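You operate a simulated robot arm through the tools that you are given. There is no shell and no other tool.

You are at the controls of a simulated robot arm. One attempt, no reset.

## Task
Clean the wheel plate at 180 rpm with the green sponge and throw the two clay lumps away.
Fine: Wet the sponge in the white tub first and lay it back on the bench after. Switch the wheel off and watch it until it stops. The lumps on the bench go in the blue bin.

The check looks at the end state, three seconds after you hand in, the way a careful person would. Anything else that was tipped, shoved, dropped, spilled or broken makes it a failure.

## Robot
A 6-joint arm with a two-finger gripper, fixed in place. Base frame: the origin is on the floor under the middle of its stand, x ahead of it, y to its left, z up; the work surface is at about z = 0.72. Readings come in m, degrees, newtons and seconds.
It reaches about 1.417 m from its shoulder. Its first joint turns from -166.0 to 166.0 degrees. Payload 3.43 kg.
The TCP is the grasp point between the finger pads, 0.02 m short of the fingertips. In the tool frame z runs along the fingers and y along their closing line. The gripper opens to 0.19 m; its body begins 0.248 m behind the TCP.
Orientation is that of the tool frame in the base frame, as a unit quaternion [x, y, z, w]. With the fingers straight down and closing along the base's y, the tool's x points along the base's -x, its y along +y and its z along -z.

## Interface
- The arm moves only by the tool apply_moves. Its argument "series" is a list of rows, each an object (a shift or turn left out is 0, a gripper value left out holds the last) with "jaw": the closure, from 0 (fully open) to 1 (shut); "xyz": the shift along the tool's x, y, z in units of 25 mm (1.0 is 25 mm), a list of three; "turn": the turn, a rotation vector about the tool's x, y, z in units of 6 degrees (1.0 is 6 degrees), a list of three. In form: [{"jaw": jaw, "xyz": [x, y, z], "turn": [rx, ry, rz]}, ...]. A call has 1 to 20 rows; each row shifts and turns the commanded pose from where the row before left it, along the tool's axes as they then stand. A call with a number of a shift or a turn outside -1 to 1 is refused whole. A row lasts 0.2 s, in which the tool goes at most 0.05 m and 8.6 degrees; a call with a longer step from one row to the next is refused whole, and so is a gripper value outside its range. A pose out of reach is approached as far as the arm can. The call stops where the force on the tool passes 90 N (or 10 N more than at its start, if that is more) or the arm is blocked; 0.2 s more then pass. Each finger travels about 0.153 m/s and halts on what it meets, pressing with about 38 N; the grip force reading is that of the motor and also rises with nothing between the fingers. The clock runs only during rows and for 0.2 s after the last one: add rows that do not move to give the fingers time. It gives the time, the measured TCP pose, the force on the tool (base axes), the opening and the grip force at its end, in the units of the frame above (readings bear some noise), with the torque about the TCP (base axes, N m) and any sound that the robot's microphone picked up.
- Cameras (640 x 400 px; columns grow to the right, rows downward): "scene" is fixed at [0.0503, -0.6422, 1.5377]; the picture's right is [0.91, -0.41, 0.00], its down [-0.24, -0.53, -0.82] and it looks along [0.33, 0.74, -0.58] (base axes); focal length 320 px, centre (320, 200). "wrist" rides on the gripper at [0.07, -0.008, -0.288] in the tool frame; the picture's right is [0.12, 0.99, 0.00], its down [-0.96, 0.12, -0.25] and it looks along [-0.25, 0.03, 0.97] (tool axes); focal length 261 px, centre (320, 200). There is no depth. A picture from a camera that has moved, and an enlarged one, comes with that camera's place and axes in the base frame and with its lens. The place of the scene camera against the robot may be out by one fixed shift of up to 0.018 m in any direction.
- snapshot(camera): a new picture of that camera. The clock stands still meanwhile.
- slide_trunk(by): moves the trunk up (or, below 0, down) by that many m; the arm rides with it, the base frame stays. It gives what a move gives, with no picture.
- close_up(camera, box): a new picture of the part [left, top, right, bottom] of that camera's present view, enlarged. The clock stands still meanwhile.
- finish_job(): hands the job in; it is judged then, once.

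Nothing tells you positions but the pictures and the camera data. Unless the task says otherwise, let go and move clear before handing in.

The tools are called after "Request:" as name(argument=value, ...) on one line, values as JSON. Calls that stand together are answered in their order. apply_moves: Moves the arm, as the interface text tells. Its arguments: {"type":"object","properties":{"series":{"type":"array","items":{"type":"object","properties":{"jaw":{"type":"number"},"xyz":{"type":"array","items":{"type":"number"}},"turn":{"type":"array","items":{"type":"number"}}}}}},"required":["series"]} The other tools are called the same way: slide_trunk (by) moves the trunk up or down; snapshot (camera) takes a picture; close_up (camera, box) takes an enlarged picture of a part of a camera's view; finish_job () hands the job in.

At the start:

```text
time_s: 0.0
tcp_pos: [0.6011, 0.4286, 1.0894]
ee_rot: [0.0, 1.0, 0.0, 0.0]
wrist_force: [-0.1, 0.0, -0.6]
ft_torque: [0.05, -0.02, 0.03]
gripper_width: 0.1898
gripper_force: 0.1
trunk travel left (down, up): [-0.225, 0.215]
```

scene: 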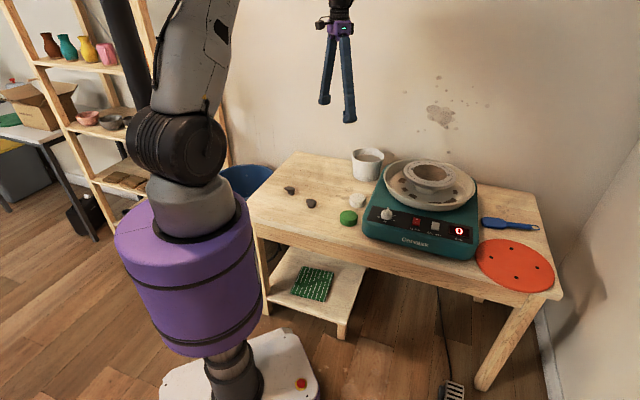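
wrist: 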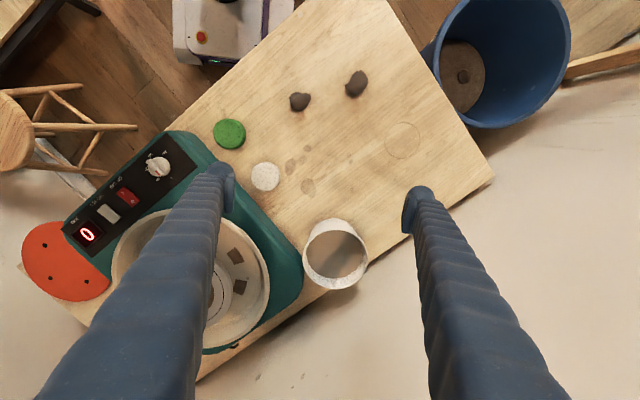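

I see a bench with a teal pottery wheel (a bowl-like thing on its plate), a green sponge, a white sponge or object, a white tub, two dark clay lumps, and a blue bin behind the left end of the bench. I'll look closer before I move anything.

Request:
close_up(camera="scene", box=[340, 130, 500, 270])

Request:
close_up(camera="scene", box=[220, 130, 400, 250])

Request:
close_up(camera="wrist", box=[20, 110, 320, 360])

Request:
close_up(camera="wrist", box=[200, 50, 520, 300])

```text
2.86 times, centred on (420, 200) of scene
camera zoom: at [0.0503, -0.6422, 1.5377], right [0.91, -0.41, 0.0], down [-0.24, -0.53, -0.82], along [0.33, 0.74, -0.58], focal length 913 px, centre (34, 200)
```

zoom: 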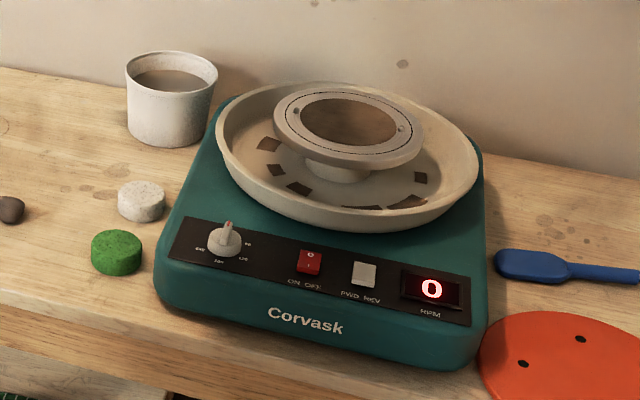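

```text
3.33 times, centred on (310, 190) of scene
camera zoom: at [0.0503, -0.6422, 1.5377], right [0.91, -0.41, 0.0], down [-0.24, -0.53, -0.82], along [0.33, 0.74, -0.58], focal length 1065 px, centre (353, 233)
```

zoom: 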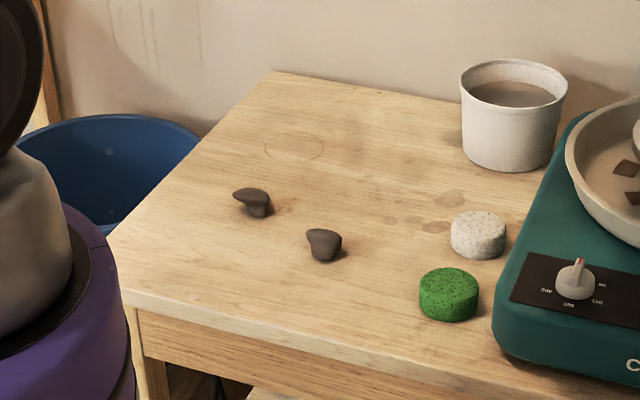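

```text
1.60 times, centred on (170, 235) of wrist
camera zoom: at [0.5315, 0.4189, 1.3768], right [-0.12, 0.99, 0.0], down [0.96, 0.12, 0.25], along [0.25, 0.03, -0.97], focal length 417 px, centre (560, 144)
```

zoom: 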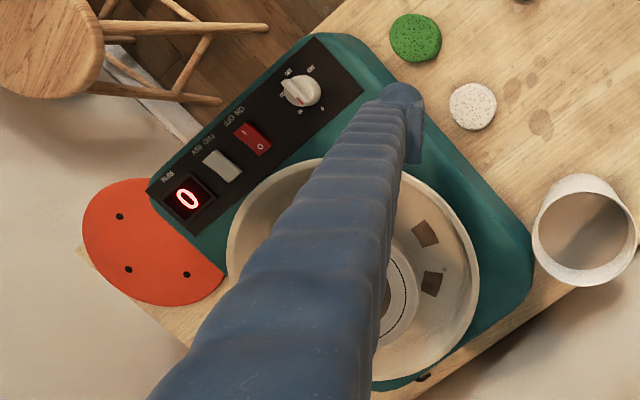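

```text
1.60 times, centred on (360, 175) of wrist
camera zoom: at [0.5315, 0.4189, 1.3768], right [-0.12, 0.99, 0.0], down [0.96, 0.12, 0.25], along [0.25, 0.03, -0.97], focal length 417 px, centre (256, 240)
```

zoom: 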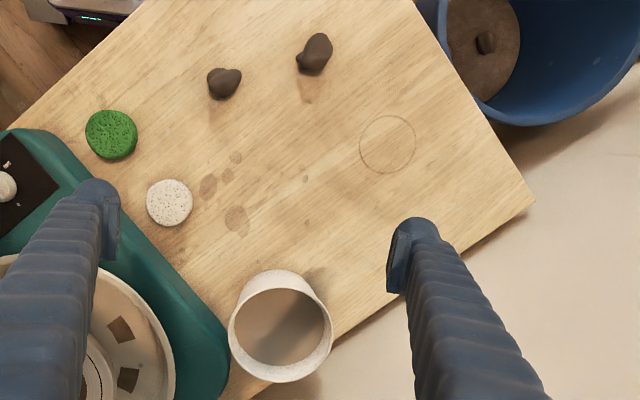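

The green sponge is near (0.56, 0.21), the lumps near (0.47, 0.365) and (0.42, 0.49), the tub near (0.79, 0.48), and the wheel panel near (0.65–0.85, 0.1 to -0.1). Next I'll move the wrist camera over the wheel panel to read the knob and the switches.

Request:
apply_moves(series=[{"jaw": 0, "xyz": [-0.25, -0.925, 0.0]}, {"xyz": [-0.25, -0.925, 0.0]}, {"xyz": [-0.25, -0.925, 0.0]}, {"xyz": [-0.25, -0.925, 0.0]}, {"xyz": [-0.25, -0.925, 0.0]}, {"xyz": [-0.25, -0.925, 0.0]}, {"xyz": [-0.25, -0.925, 0.0]}, {"xyz": [-0.25, -0.925, 0.0]}, {"xyz": [-0.25, -0.925, 0.0]}, {"xyz": [-0.25, -0.925, 0.0]}, {"xyz": [-0.25, -0.925, 0.0]}, {"xyz": [-0.25, -0.925, 0.0]}, {"xyz": [-0.25, -0.925, 0.0]}, {"xyz": [-0.25, -0.925, 0.0]}, {"xyz": [-0.25, -0.925, 0.0]}, {"xyz": [-0.25, -0.925, 0.0]}])

Request:
snapshot(camera="wrist")

Request:
snapshot(camera="scene")

```text
time_s: 3.4
tcp_pos: [0.7016, 0.0583, 1.0906]
ee_rot: [0.0, 1.0, 0.0, 0.0]
wrist_force: [0.3, -0.6, 0.2]
ft_torque: [0.02, 0.03, 0.03]
gripper_width: 0.1901
gripper_force: 0.1
trunk travel left (down, up): [-0.225, 0.215]
```

```text
taken
camera wrist: at [0.6319, 0.0489, 1.3772], right [-0.12, 0.99, 0.0], down [0.96, 0.12, 0.25], along [0.24, 0.03, -0.97], focal length 261 px, centre (320, 200)
```

wrist: 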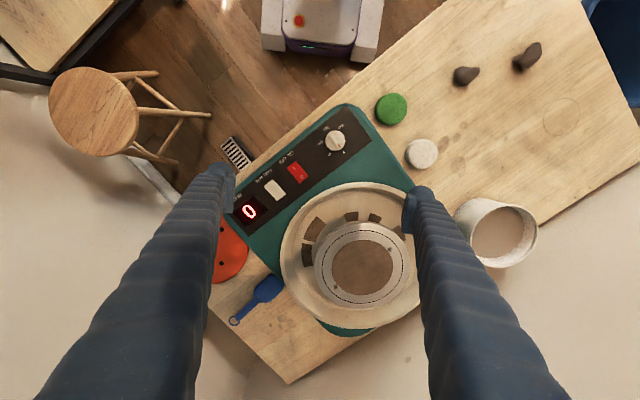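

```text
taken
```

scene: 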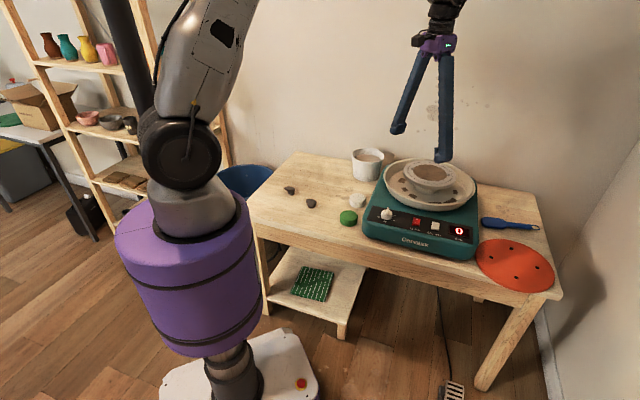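

Request:
close_up(camera="wrist", box=[220, 95, 420, 235])

Request:
close_up(camera="wrist", box=[300, 115, 370, 165])

Request:
close_up(camera="wrist", box=[260, 170, 440, 340])

Request:
close_up(camera="scene", box=[365, 195, 435, 245])

Request:
close_up(camera="scene", box=[370, 145, 490, 225])

```text
2.86 times, centred on (320, 165) of wrist
camera zoom: at [0.6319, 0.0489, 1.3772], right [-0.12, 0.99, 0.0], down [0.96, 0.12, 0.25], along [0.24, 0.03, -0.97], focal length 745 px, centre (320, 300)
```

zoom: 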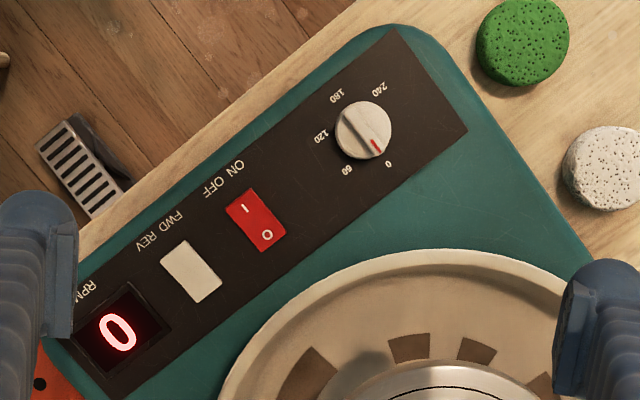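

```text
8.00 times, centred on (335, 140) of wrist
camera zoom: at [0.6319, 0.0489, 1.3772], right [-0.12, 0.99, 0.0], down [0.96, 0.12, 0.25], along [0.24, 0.03, -0.97], focal length 2085 px, centre (200, 680)
```

zoom: 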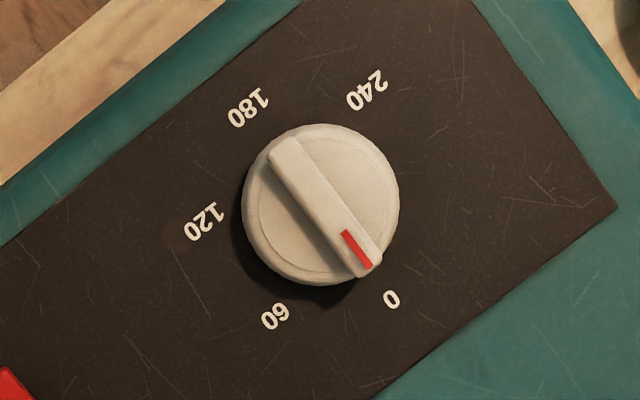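

```text
2.35 times, centred on (350, 255) of wrist
camera zoom: at [0.6319, 0.0489, 1.3772], right [-0.12, 0.99, 0.0], down [0.96, 0.12, 0.25], along [0.24, 0.03, -0.97], focal length 613 px, centre (249, 71)
```

zoom: 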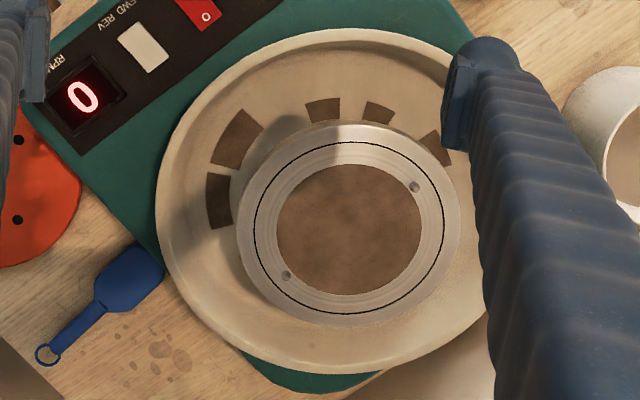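

```text
8.00 times, centred on (400, 220) of scene
camera zoom: at [0.0503, -0.6422, 1.5377], right [0.91, -0.41, 0.0], down [-0.24, -0.53, -0.82], along [0.33, 0.74, -0.58], focal length 2557 px, centre (-320, 40)
```

zoom: 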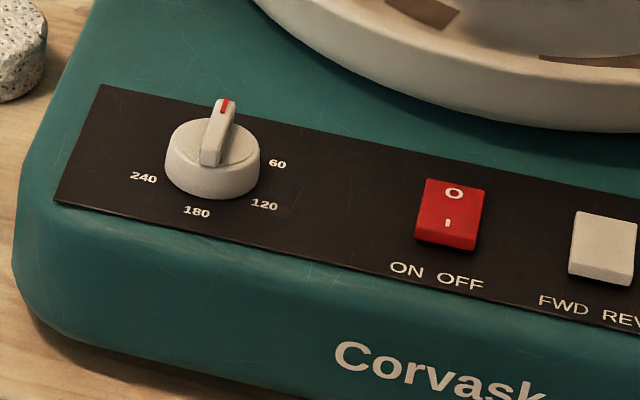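

```text
5.00 times, centred on (430, 185) of scene
camera zoom: at [0.0503, -0.6422, 1.5377], right [0.91, -0.41, 0.0], down [-0.24, -0.53, -0.82], along [0.33, 0.74, -0.58], focal length 1598 px, centre (-230, 275)
```

zoom: 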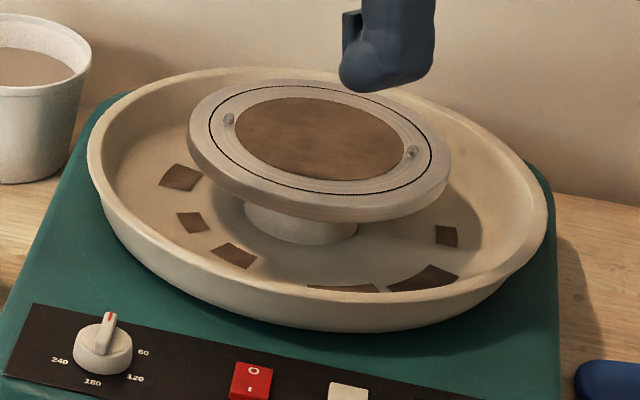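

The knob points to 0 and needs to go about 180° clockwise to reach 180. The red rocker has I at the front and O at the back, and the plate is centred near (0.87, 0.16, 0.91) with two pins. I'll look closer at the pins and the rocker.

Request:
close_up(camera="wrist", box=[310, 215, 410, 315])

Request:
close_up(camera="scene", box=[405, 155, 460, 190])

Request:
close_up(camera="scene", box=[405, 210, 445, 235])

Request:
close_up(camera="wrist", box=[255, 150, 315, 210])

Request:
close_up(camera="wrist", box=[430, 180, 560, 280])

```text
4.00 times, centred on (360, 265) of wrist
camera zoom: at [0.6319, 0.0489, 1.3772], right [-0.12, 0.99, 0.0], down [0.96, 0.12, 0.25], along [0.24, 0.03, -0.97], focal length 1043 px, centre (160, -60)
```

zoom: 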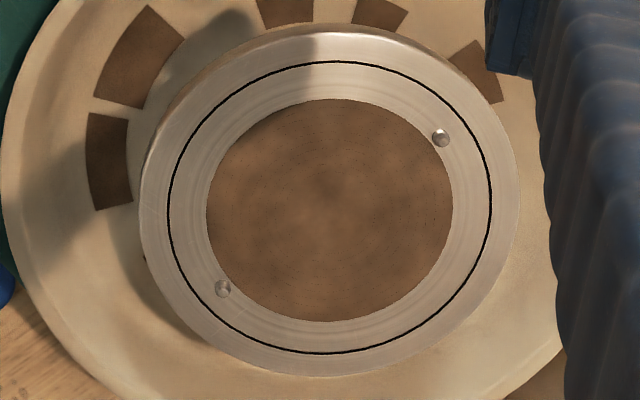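

```text
11.43 times, centred on (432, 172) of scene
camera zoom: at [0.0503, -0.6422, 1.5377], right [0.91, -0.41, 0.0], down [-0.24, -0.53, -0.82], along [0.33, 0.74, -0.58], focal length 3652 px, centre (-966, 514)
```

zoom: 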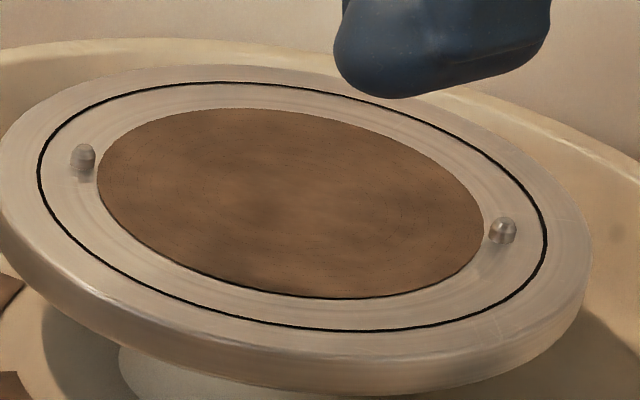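

```text
16.00 times, centred on (425, 222) of scene
camera zoom: at [0.0503, -0.6422, 1.5377], right [0.91, -0.41, 0.0], down [-0.24, -0.53, -0.82], along [0.33, 0.74, -0.58], focal length 5113 px, centre (-1360, -160)
```

zoom: 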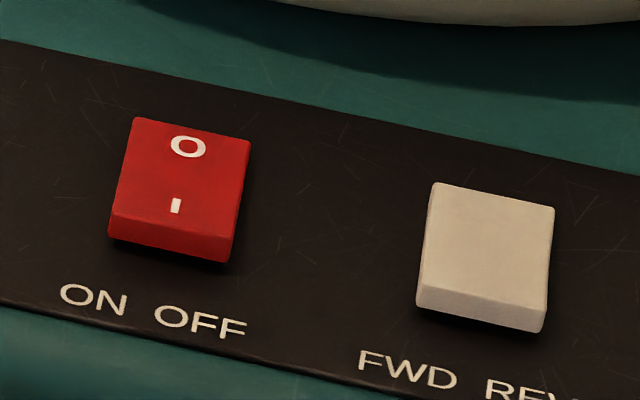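

```text
6.67 times, centred on (285, 180) of wrist
camera zoom: at [0.6319, 0.0489, 1.3772], right [-0.12, 0.99, 0.0], down [0.96, 0.12, 0.25], along [0.24, 0.03, -0.97], focal length 1738 px, centre (553, 333)
```

zoom: 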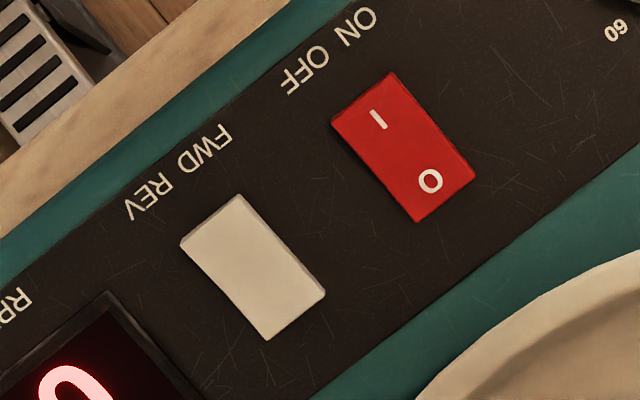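

```text
4.00 times, centred on (495, 230) of wrist
camera zoom: at [0.6319, 0.0489, 1.3772], right [-0.12, 0.99, 0.0], down [0.96, 0.12, 0.25], along [0.24, 0.03, -0.97], focal length 1043 px, centre (-380, 80)
```

zoom: 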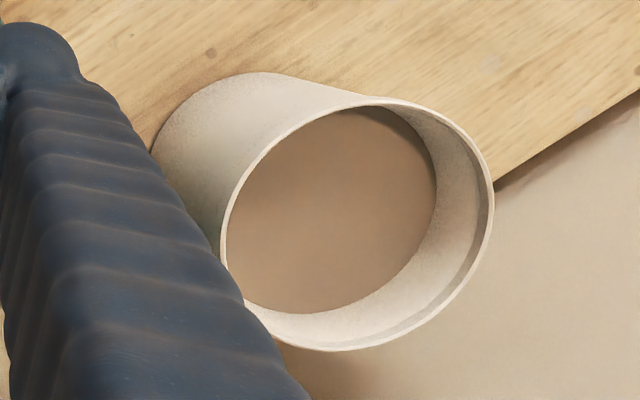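

The rocker is off (O pressed), the two pins stand about 8–10 mm high at a radius near 66 mm, and the tub's water is about 3 cm below its rim. I'll partly close the gripper in the air, to the sponge's width, to see how thick the fingers are.

Request:
apply_moves(series=[{"jaw": 0.6}, {"jaw": 0.6}, {"jaw": 0.6}, {"jaw": 0.6}, {"jaw": 0.6}])

Request:
close_up(camera="scene", box=[370, 20, 490, 170])

Request:
snapshot(camera="wrist")

```text
time_s: 4.6
tcp_pos: [0.7014, 0.0577, 1.0895]
ee_rot: [0.0, 1.0, 0.0, 0.0]
wrist_force: [-0.3, -0.2, 0.1]
ft_torque: [0.03, 0.0, 0.0]
gripper_width: 0.0762
gripper_force: 0.1
trunk travel left (down, up): [-0.225, 0.215]
```

```text
2.67 times, centred on (430, 95) of scene
camera zoom: at [0.0503, -0.6422, 1.5377], right [0.91, -0.41, 0.0], down [-0.24, -0.53, -0.82], along [0.33, 0.74, -0.58], focal length 852 px, centre (27, 480)
```

zoom: 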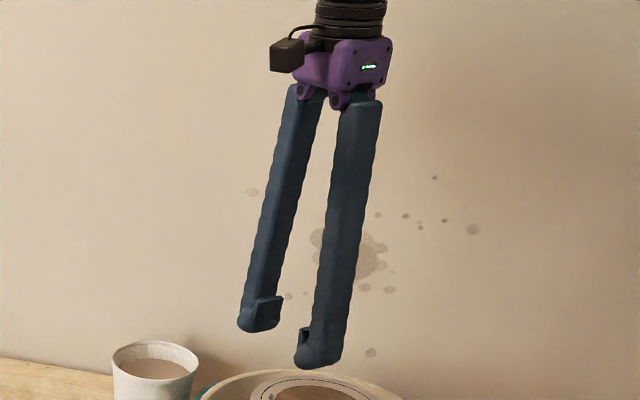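

```text
taken
camera wrist: at [0.6317, 0.0494, 1.3772], right [-0.12, 0.99, 0.0], down [0.96, 0.12, 0.25], along [0.24, 0.03, -0.97], focal length 261 px, centre (320, 200)
```

wrist: 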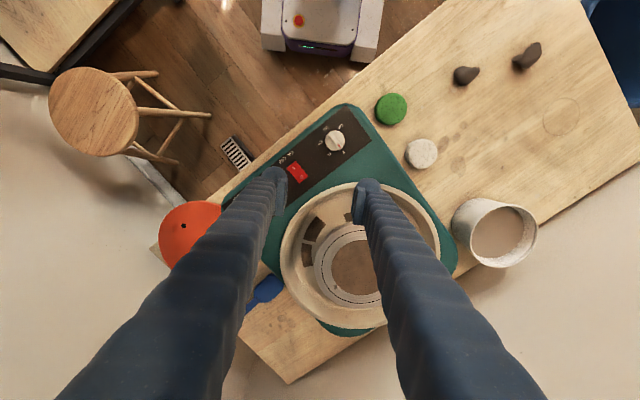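

Request:
close_up(camera="wrist", box=[240, 150, 400, 250])

Request:
close_up(camera="scene", box=[450, 120, 520, 170])

Request:
close_up(camera="scene", box=[450, 120, 520, 170])

```text
4.00 times, centred on (320, 200) of wrist
camera zoom: at [0.6317, 0.0494, 1.3772], right [-0.12, 0.99, 0.0], down [0.96, 0.12, 0.25], along [0.24, 0.03, -0.97], focal length 1043 px, centre (320, 200)
```

zoom: 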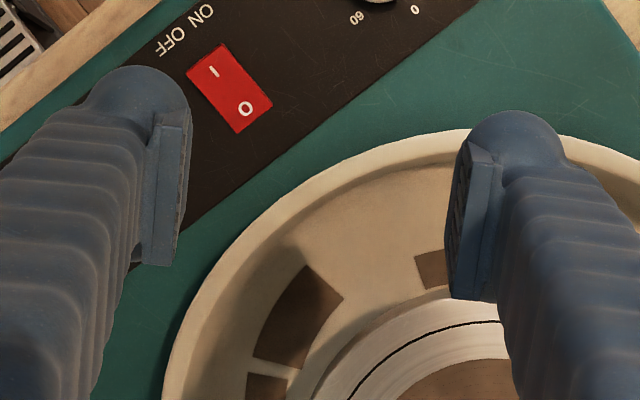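

```text
8.00 times, centred on (485, 145) of scene
camera zoom: at [0.0503, -0.6422, 1.5377], right [0.91, -0.41, 0.0], down [-0.24, -0.53, -0.82], along [0.33, 0.74, -0.58], focal length 2557 px, centre (-1000, 640)
```

zoom: 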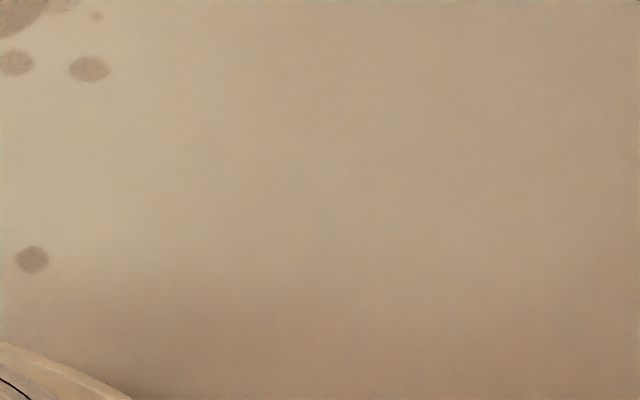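

```text
8.00 times, centred on (485, 145) of scene
camera zoom: at [0.0503, -0.6422, 1.5377], right [0.91, -0.41, 0.0], down [-0.24, -0.53, -0.82], along [0.33, 0.74, -0.58], focal length 2557 px, centre (-1000, 640)
```

zoom: 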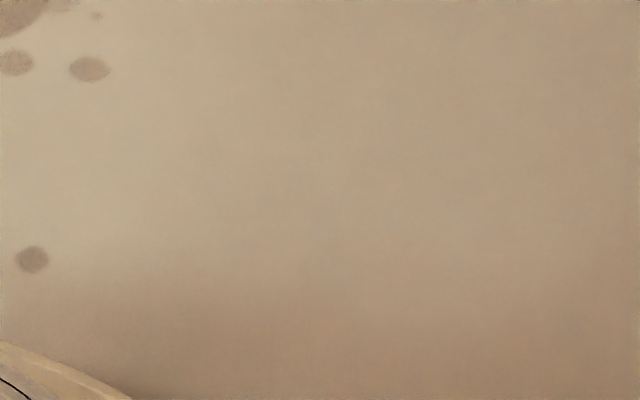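

The fingers are about 33 mm thick, so with the sponge held level they are too wide for the tub. I'll have to tilt the sponge to dip it. First comes the knob: I'll turn the tool 45° and move above the knob at about (0.641, 0.082).

Request:
apply_moves(series=[{"jaw": 0.5, "turn": [0, 0, -0.9375]}, {"turn": [0, 0, -0.9375]}, {"turn": [0, 0, -0.9375]}, {"turn": [0, 0, -0.9375]}, {"turn": [0, 0, -0.9375]}, {"turn": [0, 0, -0.9375]}, {"turn": [0, 0, -0.9375]}, {"turn": [0, 0, -0.9375]}, {"xyz": [0.146, 0.342, 0.797]}, {"xyz": [0.146, 0.342, 0.797]}, {"xyz": [0.146, 0.342, 0.797]}, {"xyz": [0.146, 0.342, 0.797]}, {"xyz": [0.146, 0.342, 0.797]}, {"xyz": [0.146, 0.342, 0.797]}, {"xyz": [0.146, 0.342, 0.797]}])

Request:
snapshot(camera="wrist")

Request:
close_up(camera="wrist", box=[240, 140, 400, 240])

Request:
close_up(camera="scene", box=[340, 120, 440, 240])

```text
time_s: 7.8
tcp_pos: [0.6393, 0.0822, 0.9507]
ee_rot: [-0.382, 0.924, -0.001, -0.002]
wrist_force: [0.3, 0.5, -0.4]
ft_torque: [-0.01, 0.01, -0.02]
gripper_width: 0.0948
gripper_force: 0.1
trunk travel left (down, up): [-0.225, 0.215]
```

```text
taken
camera wrist: at [0.5967, 0.0268, 1.2377], right [-0.79, 0.62, 0.0], down [0.6, 0.76, 0.25], along [0.15, 0.19, -0.97], focal length 261 px, centre (320, 200)
```

wrist: 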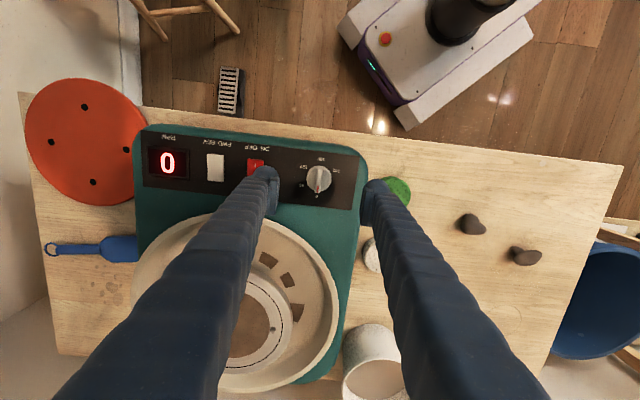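

```text
4.00 times, centred on (320, 190) of wrist
camera zoom: at [0.5967, 0.0268, 1.2377], right [-0.79, 0.62, 0.0], down [0.6, 0.76, 0.25], along [0.15, 0.19, -0.97], focal length 1043 px, centre (320, 240)
```

zoom: 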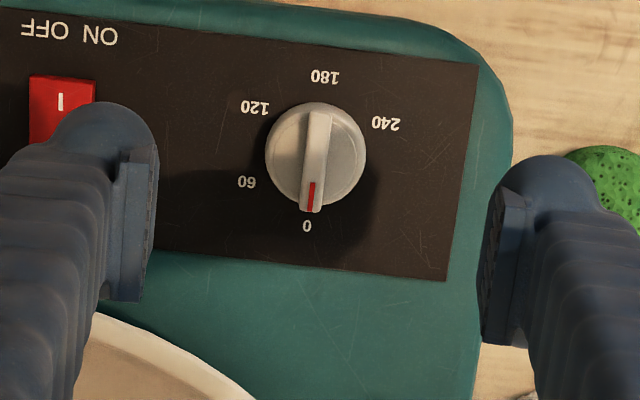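

```text
3.33 times, centred on (390, 180) of scene
camera zoom: at [0.0503, -0.6422, 1.5377], right [0.91, -0.41, 0.0], down [-0.24, -0.53, -0.82], along [0.33, 0.74, -0.58], focal length 1065 px, centre (87, 267)
```

zoom: 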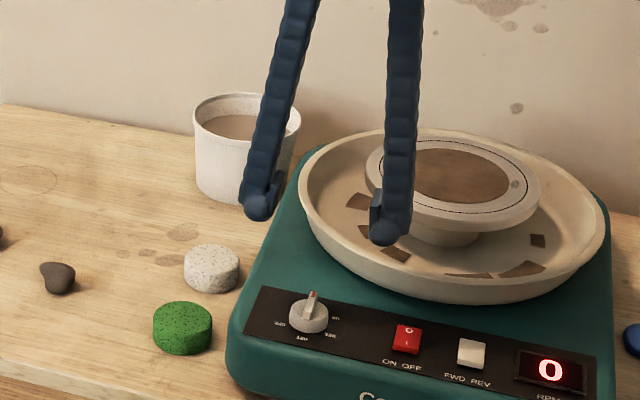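

The knob sits midway between the fingers at about (0.641, 0.081), with its top near z = 0.818. I'll narrow the jaws to 0.07 and lower them around the knob.

Request:
apply_moves(series=[{"jaw": 0.63, "xyz": [0, -0.08, 0.6]}, {"xyz": [0, 0, 0.8]}, {"xyz": [0, 0, 0.8]}, {"xyz": [0, 0, 0.8]}, {"xyz": [0, 0, 0.8]}, {"xyz": [0, 0, 0.7]}, {"xyz": [0, 0, 0.3]}, {"xyz": [0, 0, 0]}])

Request:
close_up(camera="wrist", box=[240, 140, 400, 240])

Request:
close_up(camera="scene", box=[350, 170, 430, 230])

```text
time_s: 9.6
tcp_pos: [0.641, 0.0817, 0.8313]
ee_rot: [-0.382, 0.924, -0.001, 0.0]
wrist_force: [-0.1, -0.5, 0.4]
ft_torque: [-0.01, 0.04, 0.0]
gripper_width: 0.0702
gripper_force: 0.0
trunk travel left (down, up): [-0.225, 0.215]
```

```text
4.00 times, centred on (320, 190) of wrist
camera zoom: at [0.5984, 0.025, 1.1178], right [-0.79, 0.62, 0.0], down [0.6, 0.76, 0.25], along [0.15, 0.19, -0.97], focal length 1043 px, centre (320, 240)
```

zoom: 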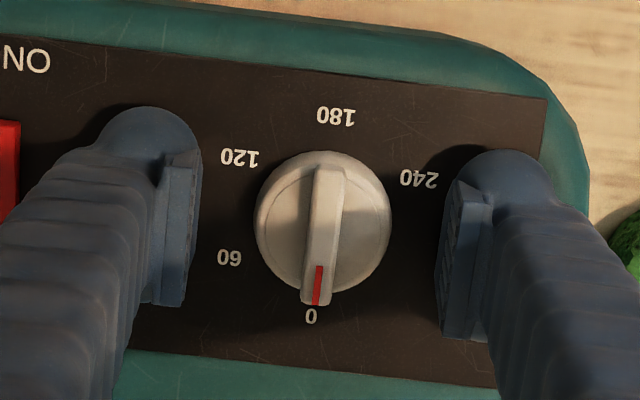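

```text
6.67 times, centred on (390, 200) of scene
camera zoom: at [0.0503, -0.6422, 1.5377], right [0.91, -0.41, 0.0], down [-0.24, -0.53, -0.82], along [0.33, 0.74, -0.58], focal length 2130 px, centre (-147, 200)
```

zoom: 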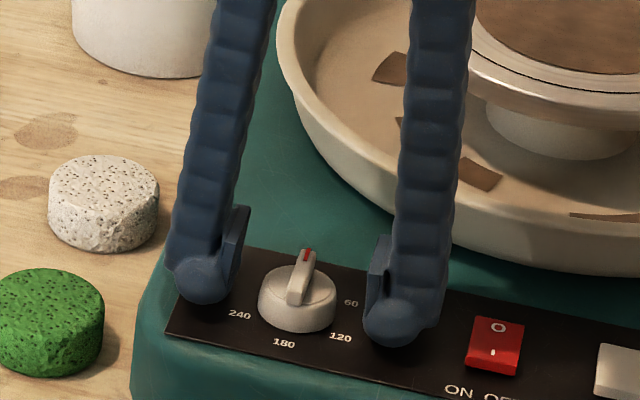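

The fingers are on either side of the knob and it is centred. I'll go down about 8 mm more and close on it.

Request:
apply_moves(series=[{"jaw": 0.63, "xyz": [0, 0, 0.16]}, {"xyz": [0, 0, 0.16]}, {"xyz": [0, 0, 0]}])

Request:
close_up(camera="scene", box=[350, 170, 430, 230])

```text
time_s: 10.4
tcp_pos: [0.6411, 0.0812, 0.8259]
ee_rot: [-0.383, 0.924, 0.0, 0.002]
wrist_force: [-0.3, -3.0, 47.1]
ft_torque: [0.7, 0.86, 0.05]
gripper_width: 0.0702
gripper_force: 0.0
trunk travel left (down, up): [-0.225, 0.215]
```

```text
6.67 times, centred on (390, 200) of scene
camera zoom: at [0.0503, -0.6422, 1.5377], right [0.91, -0.41, 0.0], down [-0.24, -0.53, -0.82], along [0.33, 0.74, -0.58], focal length 2130 px, centre (-147, 200)
```

zoom: 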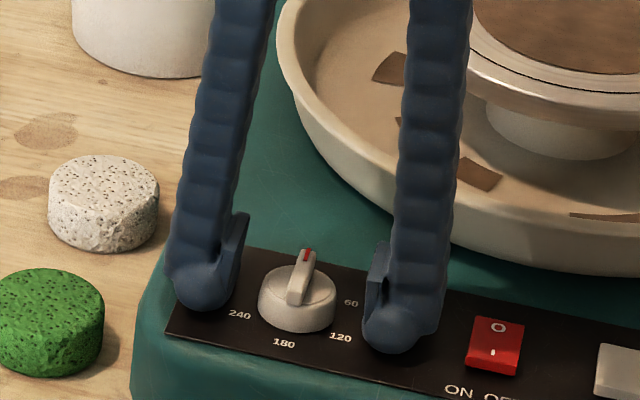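

The fingertips touched the panel at TCP z ≈ 0.826, so the panel is at about 0.806. I'll back off a few mm and close on the knob.

Request:
apply_moves(series=[{"jaw": 0.63, "xyz": [0, 0, -0.24]}, {"jaw": 0.7}, {"jaw": 0.78}, {"jaw": 0.85}, {"jaw": 1.0}, {"jaw": 1.0}, {"jaw": 1.0}])

Request:
close_up(camera="wrist", box=[240, 140, 400, 240])

Request:
close_up(camera="scene", box=[350, 170, 430, 230])

```text
time_s: 12.0
tcp_pos: [0.6389, 0.0805, 0.8275]
ee_rot: [-0.383, 0.924, 0.001, -0.002]
wrist_force: [-5.7, -2.2, -20.3]
ft_torque: [-0.04, 0.01, 0.0]
gripper_width: 0.0388
gripper_force: 45.5
trunk travel left (down, up): [-0.225, 0.215]
```

```text
4.00 times, centred on (320, 190) of wrist
camera zoom: at [0.5981, 0.0253, 1.1148], right [-0.79, 0.62, 0.0], down [0.6, 0.76, 0.24], along [0.15, 0.19, -0.97], focal length 1043 px, centre (320, 240)
```

zoom: 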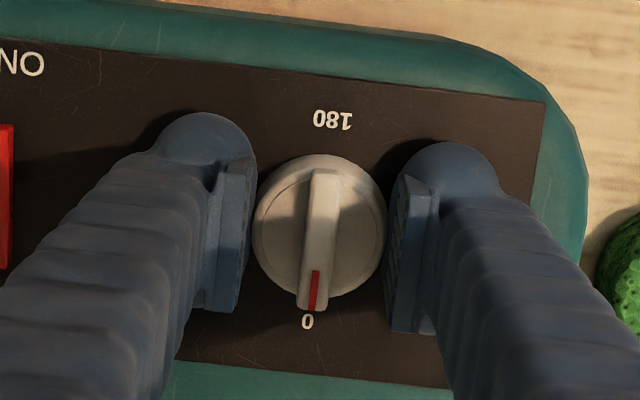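

```text
6.67 times, centred on (390, 200) of scene
camera zoom: at [0.0503, -0.6422, 1.5377], right [0.91, -0.41, 0.0], down [-0.24, -0.53, -0.82], along [0.33, 0.74, -0.58], focal length 2130 px, centre (-147, 200)
```

zoom: 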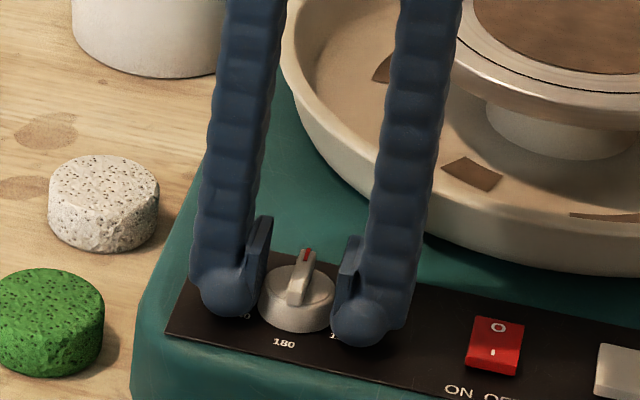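

The knob is gripped at a width of 0.039. I'll turn it 90° clockwise first, then check.

Request:
apply_moves(series=[{"jaw": 1.0, "turn": [0, 0, 0.5]}, {"turn": [0, 0, 1]}, {"turn": [0, 0, 1]}, {"turn": [0, 0, 1]}, {"turn": [0, 0, 1]}, {"turn": [0, 0, 1]}, {"turn": [0, 0, 1]}, {"turn": [0, 0, 1]}, {"turn": [0, 0, 1]}, {"turn": [0, 0, 1]}, {"turn": [0, 0, 1]}, {"turn": [0, 0, 1]}, {"turn": [0, 0, 1]}, {"turn": [0, 0, 1]}, {"turn": [0, 0, 1]}, {"turn": [0, 0, 0.5]}])

Request:
snapshot(camera="wrist")

Request:
close_up(camera="wrist", box=[240, 140, 400, 240])

Request:
close_up(camera="scene", box=[350, 170, 430, 230])

```text
time_s: 15.4
tcp_pos: [0.6418, 0.0834, 0.8307]
ee_rot: [0.384, 0.923, 0.0, 0.001]
wrist_force: [-14.2, 29.6, -2.3]
ft_torque: [-0.05, 0.09, 0.06]
gripper_width: 0.0385
gripper_force: 45.2
trunk travel left (down, up): [-0.225, 0.215]
```

```text
taken
camera wrist: at [0.5862, 0.1266, 1.1165], right [0.62, 0.79, 0.0], down [0.76, -0.6, 0.25], along [0.2, -0.15, -0.97], focal length 261 px, centre (320, 200)
```

wrist: 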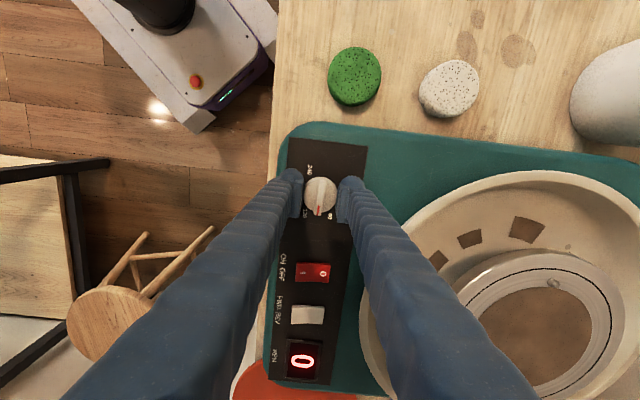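

```text
4.00 times, centred on (320, 190) of wrist
camera zoom: at [0.5862, 0.1266, 1.1165], right [0.62, 0.79, 0.0], down [0.76, -0.6, 0.25], along [0.2, -0.15, -0.97], focal length 1043 px, centre (320, 240)
```

zoom: 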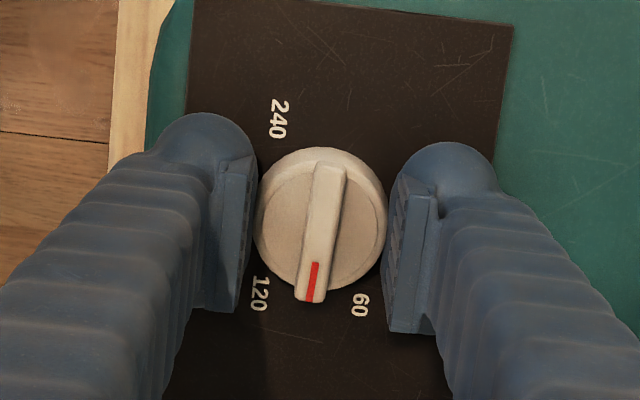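

```text
6.67 times, centred on (390, 200) of scene
camera zoom: at [0.0503, -0.6422, 1.5377], right [0.91, -0.41, 0.0], down [-0.24, -0.53, -0.82], along [0.33, 0.74, -0.58], focal length 2130 px, centre (-147, 200)
```

zoom: 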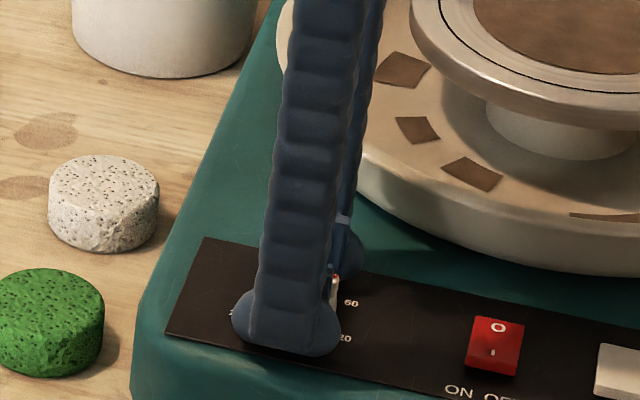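

The knob now points halfway between 60 and 120, as it should. I'll turn it another 90°, easing the small sideways load.

Request:
apply_moves(series=[{"jaw": 1.0, "xyz": [0.07, 0.03, 0], "turn": [0, 0, 0.5]}, {"turn": [0, 0, 1]}, {"turn": [0, 0, 1]}, {"turn": [0, 0, 1]}, {"turn": [0, 0, 1]}, {"turn": [0, 0, 1]}, {"turn": [0, 0, 1]}, {"turn": [0, 0, 1]}, {"turn": [0, 0, 1]}, {"turn": [0, 0, 1]}, {"turn": [0, 0, 1]}, {"turn": [0, 0, 1]}, {"turn": [0, 0, 1]}, {"turn": [0, 0, 1]}, {"turn": [0, 0, 1]}, {"turn": [0, 0, 0.5]}])

Request:
snapshot(camera="wrist")

Request:
close_up(camera="wrist", box=[240, 140, 400, 240])

```text
time_s: 18.8
tcp_pos: [0.641, 0.0837, 0.8292]
ee_rot: [0.924, 0.382, 0.0, -0.001]
wrist_force: [15.7, -10.3, 19.8]
ft_torque: [-0.14, -0.24, 0.04]
gripper_width: 0.0383
gripper_force: 45.8
trunk travel left (down, up): [-0.225, 0.215]
```

```text
taken
camera wrist: at [0.6859, 0.1379, 1.1166], right [0.79, -0.62, 0.0], down [-0.6, -0.76, 0.25], along [-0.15, -0.19, -0.97], focal length 261 px, centre (320, 200)
```

wrist: 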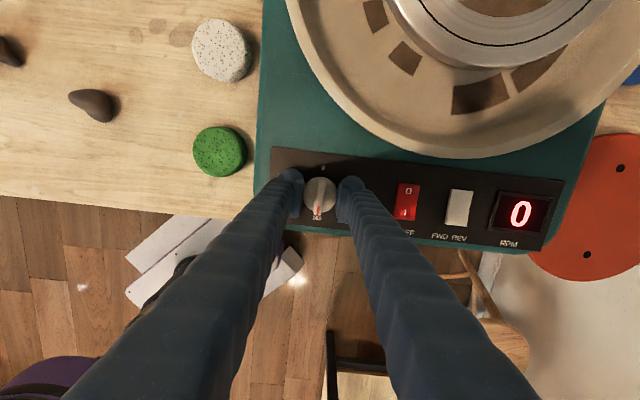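

```text
4.00 times, centred on (320, 190) of wrist
camera zoom: at [0.6859, 0.1379, 1.1166], right [0.79, -0.62, 0.0], down [-0.6, -0.76, 0.25], along [-0.15, -0.19, -0.97], focal length 1043 px, centre (320, 240)
```

zoom: 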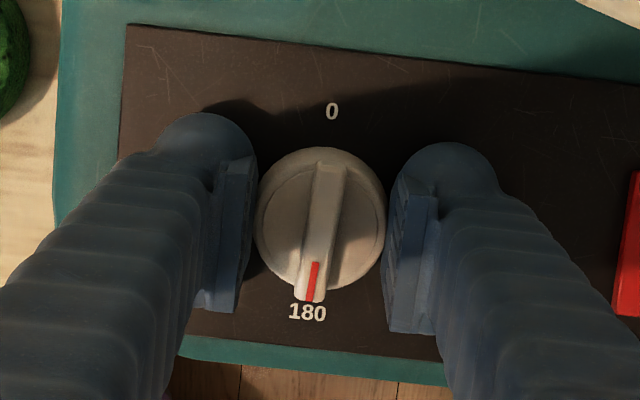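

The pointer is on 180. I'll open, lift, shut the fingers and look at their tips before I press the rocker.

Request:
apply_moves(series=[{"jaw": 0.9}, {"jaw": 0.63}, {"jaw": 0.63}, {"jaw": 0.63, "xyz": [0, 0, -0.4]}, {"xyz": [0, 0, -0.8]}, {"xyz": [0, 0, -0.8]}, {"xyz": [0, 0, -0.8]}, {"jaw": 1.0}, {"jaw": 1.0}, {"jaw": 1.0}, {"jaw": 1.0}])

Request:
snapshot(camera="wrist")

Request:
close_up(camera="wrist", box=[240, 140, 400, 240])

Request:
close_up(camera="scene", box=[350, 140, 450, 230])

```text
time_s: 21.2
tcp_pos: [0.6416, 0.0837, 0.8985]
ee_rot: [0.924, 0.382, -0.001, 0.0]
wrist_force: [0.3, -1.1, 0.0]
ft_torque: [-0.01, 0.01, 0.01]
gripper_width: 0.0
gripper_force: 34.8
trunk travel left (down, up): [-0.225, 0.215]
```

```text
taken
camera wrist: at [0.6857, 0.1386, 1.1861], right [0.79, -0.62, 0.0], down [-0.6, -0.76, 0.25], along [-0.15, -0.19, -0.97], focal length 261 px, centre (320, 200)
```

wrist: 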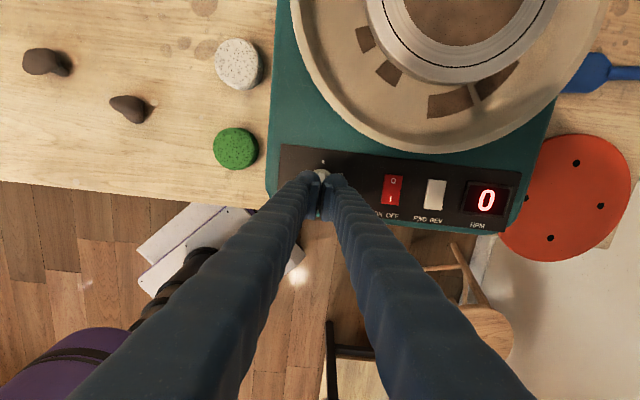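

```text
4.00 times, centred on (320, 190) of wrist
camera zoom: at [0.6857, 0.1386, 1.1861], right [0.79, -0.62, 0.0], down [-0.6, -0.76, 0.25], along [-0.15, -0.19, -0.97], focal length 1043 px, centre (320, 240)
```

zoom: 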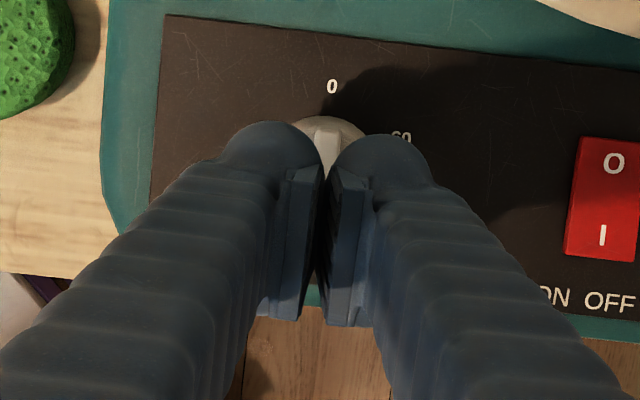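

```text
4.44 times, centred on (400, 185) of scene
camera zoom: at [0.0503, -0.6422, 1.5377], right [0.91, -0.41, 0.0], down [-0.24, -0.53, -0.82], along [0.33, 0.74, -0.58], focal length 1420 px, centre (-36, 267)
```

zoom: 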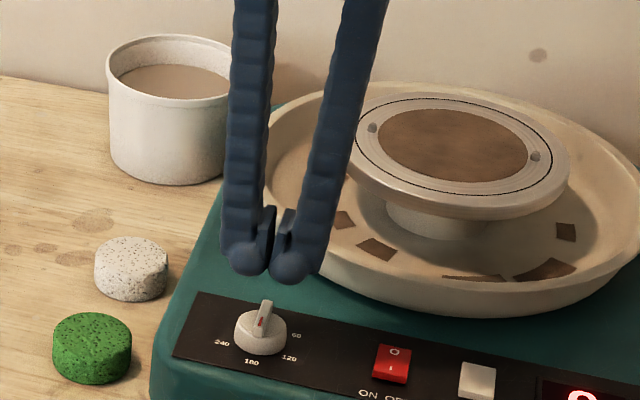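

When shut, the two domed tips lie about 16 mm to either side of the TCP. I'll put the right-hand tip over the front "I" half of the rocker and check the alignment before pressing.

Request:
apply_moves(series=[{"jaw": 1.0, "xyz": [-0.14, 0.889, 0]}, {"xyz": [-0.14, 0.889, 0]}, {"xyz": [-0.14, 0.889, 0]}, {"xyz": [-0.14, 0.889, 0.3]}, {"xyz": [0, 0, 0.7]}])

Request:
close_up(camera="wrist", box=[240, 140, 400, 240])

Request:
close_up(camera="scene", box=[380, 170, 460, 230])

```text
time_s: 22.4
tcp_pos: [0.6931, 0.0093, 0.8732]
ee_rot: [0.924, 0.383, 0.0, -0.001]
wrist_force: [-1.1, -0.3, -0.6]
ft_torque: [0.06, 0.01, -0.02]
gripper_width: 0.0
gripper_force: 33.9
trunk travel left (down, up): [-0.225, 0.215]
```

```text
4.00 times, centred on (320, 190) of wrist
camera zoom: at [0.7384, 0.0651, 1.1598], right [0.79, -0.62, 0.0], down [-0.6, -0.76, 0.25], along [-0.15, -0.19, -0.97], focal length 1043 px, centre (320, 240)
```

zoom: 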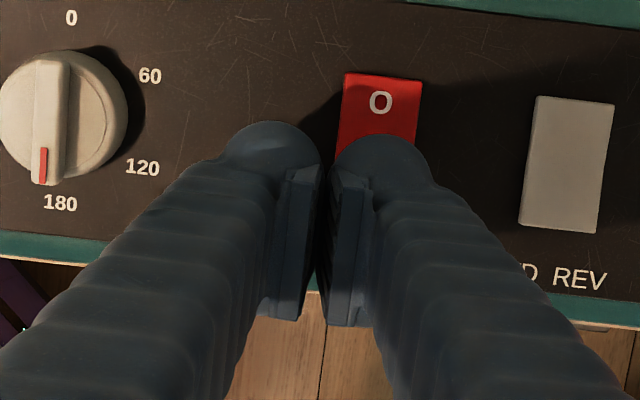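

```text
6.67 times, centred on (420, 200) of scene
camera zoom: at [0.0503, -0.6422, 1.5377], right [0.91, -0.41, 0.0], down [-0.24, -0.53, -0.82], along [0.33, 0.74, -0.58], focal length 2130 px, centre (-347, 200)
```

zoom: 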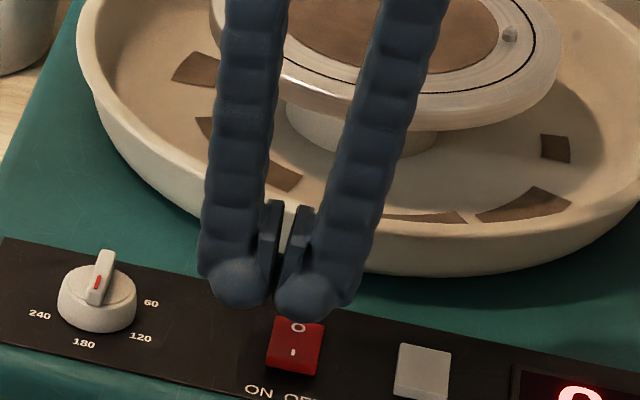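

The tip is over the front end of the rocker, a touch too far forward. I'll shift back 4 mm and go down slowly.

Request:
apply_moves(series=[{"jaw": 1.0, "xyz": [0.16, 0, 0.3]}, {"xyz": [0, 0, 0.4]}, {"xyz": [0, 0, 0.4]}, {"xyz": [0, 0, 0.2]}, {"xyz": [0, 0, 0]}])

Request:
close_up(camera="scene", box=[380, 190, 460, 240])

```text
time_s: 23.6
tcp_pos: [0.6961, 0.0133, 0.8399]
ee_rot: [0.924, 0.383, 0.0, 0.0]
wrist_force: [0.0, -0.2, 0.4]
ft_torque: [-0.04, 0.01, 0.01]
gripper_width: 0.0
gripper_force: 34.5
trunk travel left (down, up): [-0.225, 0.215]
```

```text
8.00 times, centred on (420, 215) of scene
camera zoom: at [0.0503, -0.6422, 1.5377], right [0.91, -0.41, 0.0], down [-0.24, -0.53, -0.82], along [0.33, 0.74, -0.58], focal length 2557 px, centre (-480, 80)
```

zoom: 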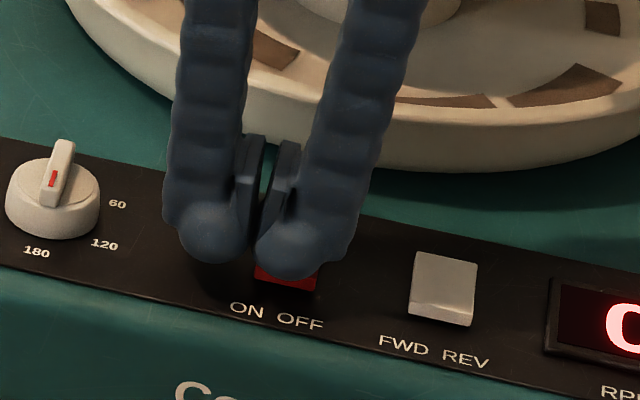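

Request:
apply_moves(series=[{"jaw": 1.0, "xyz": [-0.05, 0, 0.08]}, {"xyz": [0, 0, 0.08]}, {"xyz": [0, 0, 0.08]}])

Request:
close_up(camera="scene", box=[380, 190, 480, 250])

```text
time_s: 24.4
tcp_pos: [0.6951, 0.0119, 0.835]
ee_rot: [0.924, 0.382, -0.001, 0.0]
wrist_force: [0.0, 0.6, 0.2]
ft_torque: [-0.07, 0.01, -0.03]
gripper_width: 0.0
gripper_force: 34.4
trunk travel left (down, up): [-0.225, 0.215]
```

```text
6.40 times, centred on (430, 220) of scene
camera zoom: at [0.0503, -0.6422, 1.5377], right [0.91, -0.41, 0.0], down [-0.24, -0.53, -0.82], along [0.33, 0.74, -0.58], focal length 2045 px, centre (-384, 72)
```

zoom: 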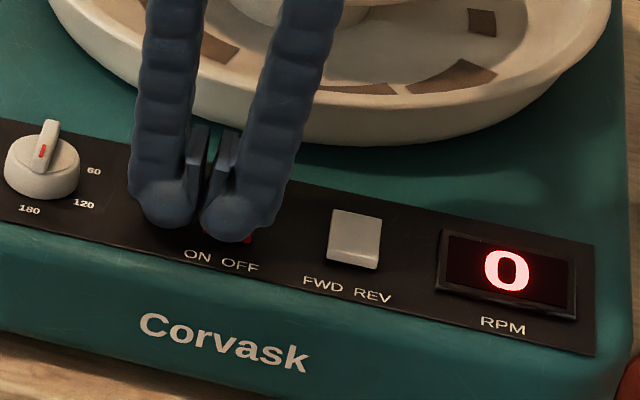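

Request:
apply_moves(series=[{"jaw": 1.0, "xyz": [0, 0, 0.06]}, {"xyz": [0, 0, 0.06]}])

Request:
close_up(camera="scene", box=[380, 190, 480, 250])

```text
time_s: 25.0
tcp_pos: [0.6952, 0.0112, 0.833]
ee_rot: [0.924, 0.382, 0.001, -0.001]
wrist_force: [-1.3, -1.7, 17.2]
ft_torque: [-0.01, -0.26, -0.03]
gripper_width: 0.0001
gripper_force: 34.2
trunk travel left (down, up): [-0.225, 0.215]
```

```text
6.40 times, centred on (430, 220) of scene
camera zoom: at [0.0503, -0.6422, 1.5377], right [0.91, -0.41, 0.0], down [-0.24, -0.53, -0.82], along [0.33, 0.74, -0.58], focal length 2045 px, centre (-384, 72)
```

zoom: 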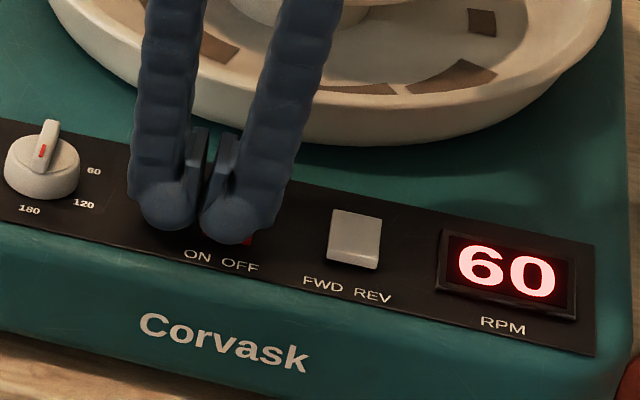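

The rocker tipped to on and the display is climbing (60). I'll lift clear and let it settle to check the speed.

Request:
apply_moves(series=[{"jaw": 1.0, "xyz": [0, 0, -0.5]}, {"xyz": [0, 0, -0.8]}, {"xyz": [0, 0, -1]}, {"xyz": [0, 0, -1]}, {"xyz": [0, 0, -1]}, {"xyz": [0, 0, -1]}, {"xyz": [0, 0, -1]}, {"xyz": [0, 0, -1]}, {"jaw": 1}, {"jaw": 1}, {"jaw": 1}, {"jaw": 1}, {"jaw": 1}, {"jaw": 1}, {"jaw": 1}, {"jaw": 1}])

Request:
close_up(camera="scene", box=[360, 150, 500, 260])

Request:
snapshot(camera="wrist")

```text
time_s: 28.4
tcp_pos: [0.6951, 0.0117, 1.0144]
ee_rot: [0.924, 0.383, 0.0, -0.001]
wrist_force: [1.3, 0.2, 0.6]
ft_torque: [0.02, 0.0, -0.02]
gripper_width: 0.0001
gripper_force: 34.4
trunk travel left (down, up): [-0.225, 0.215]
```

```text
3.64 times, centred on (430, 205) of scene
camera zoom: at [0.0503, -0.6422, 1.5377], right [0.91, -0.41, 0.0], down [-0.24, -0.53, -0.82], along [0.33, 0.74, -0.58], focal length 1162 px, centre (-80, 182)
```

zoom: 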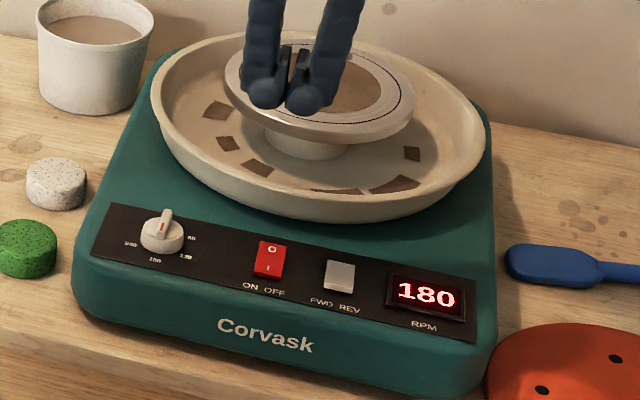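

```text
taken
camera wrist: at [0.74, 0.068, 1.3017], right [0.79, -0.62, 0.0], down [-0.6, -0.76, 0.25], along [-0.15, -0.19, -0.97], focal length 261 px, centre (320, 200)
```

wrist: 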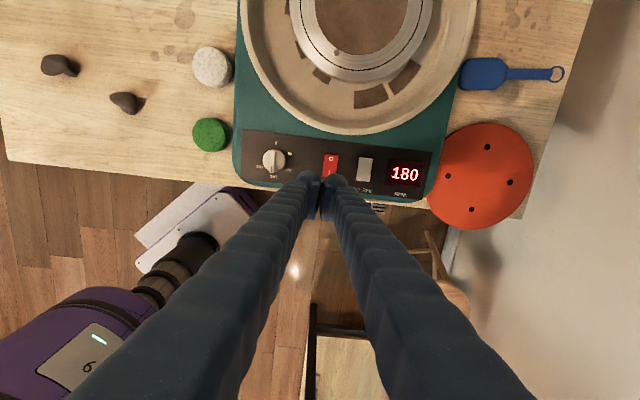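

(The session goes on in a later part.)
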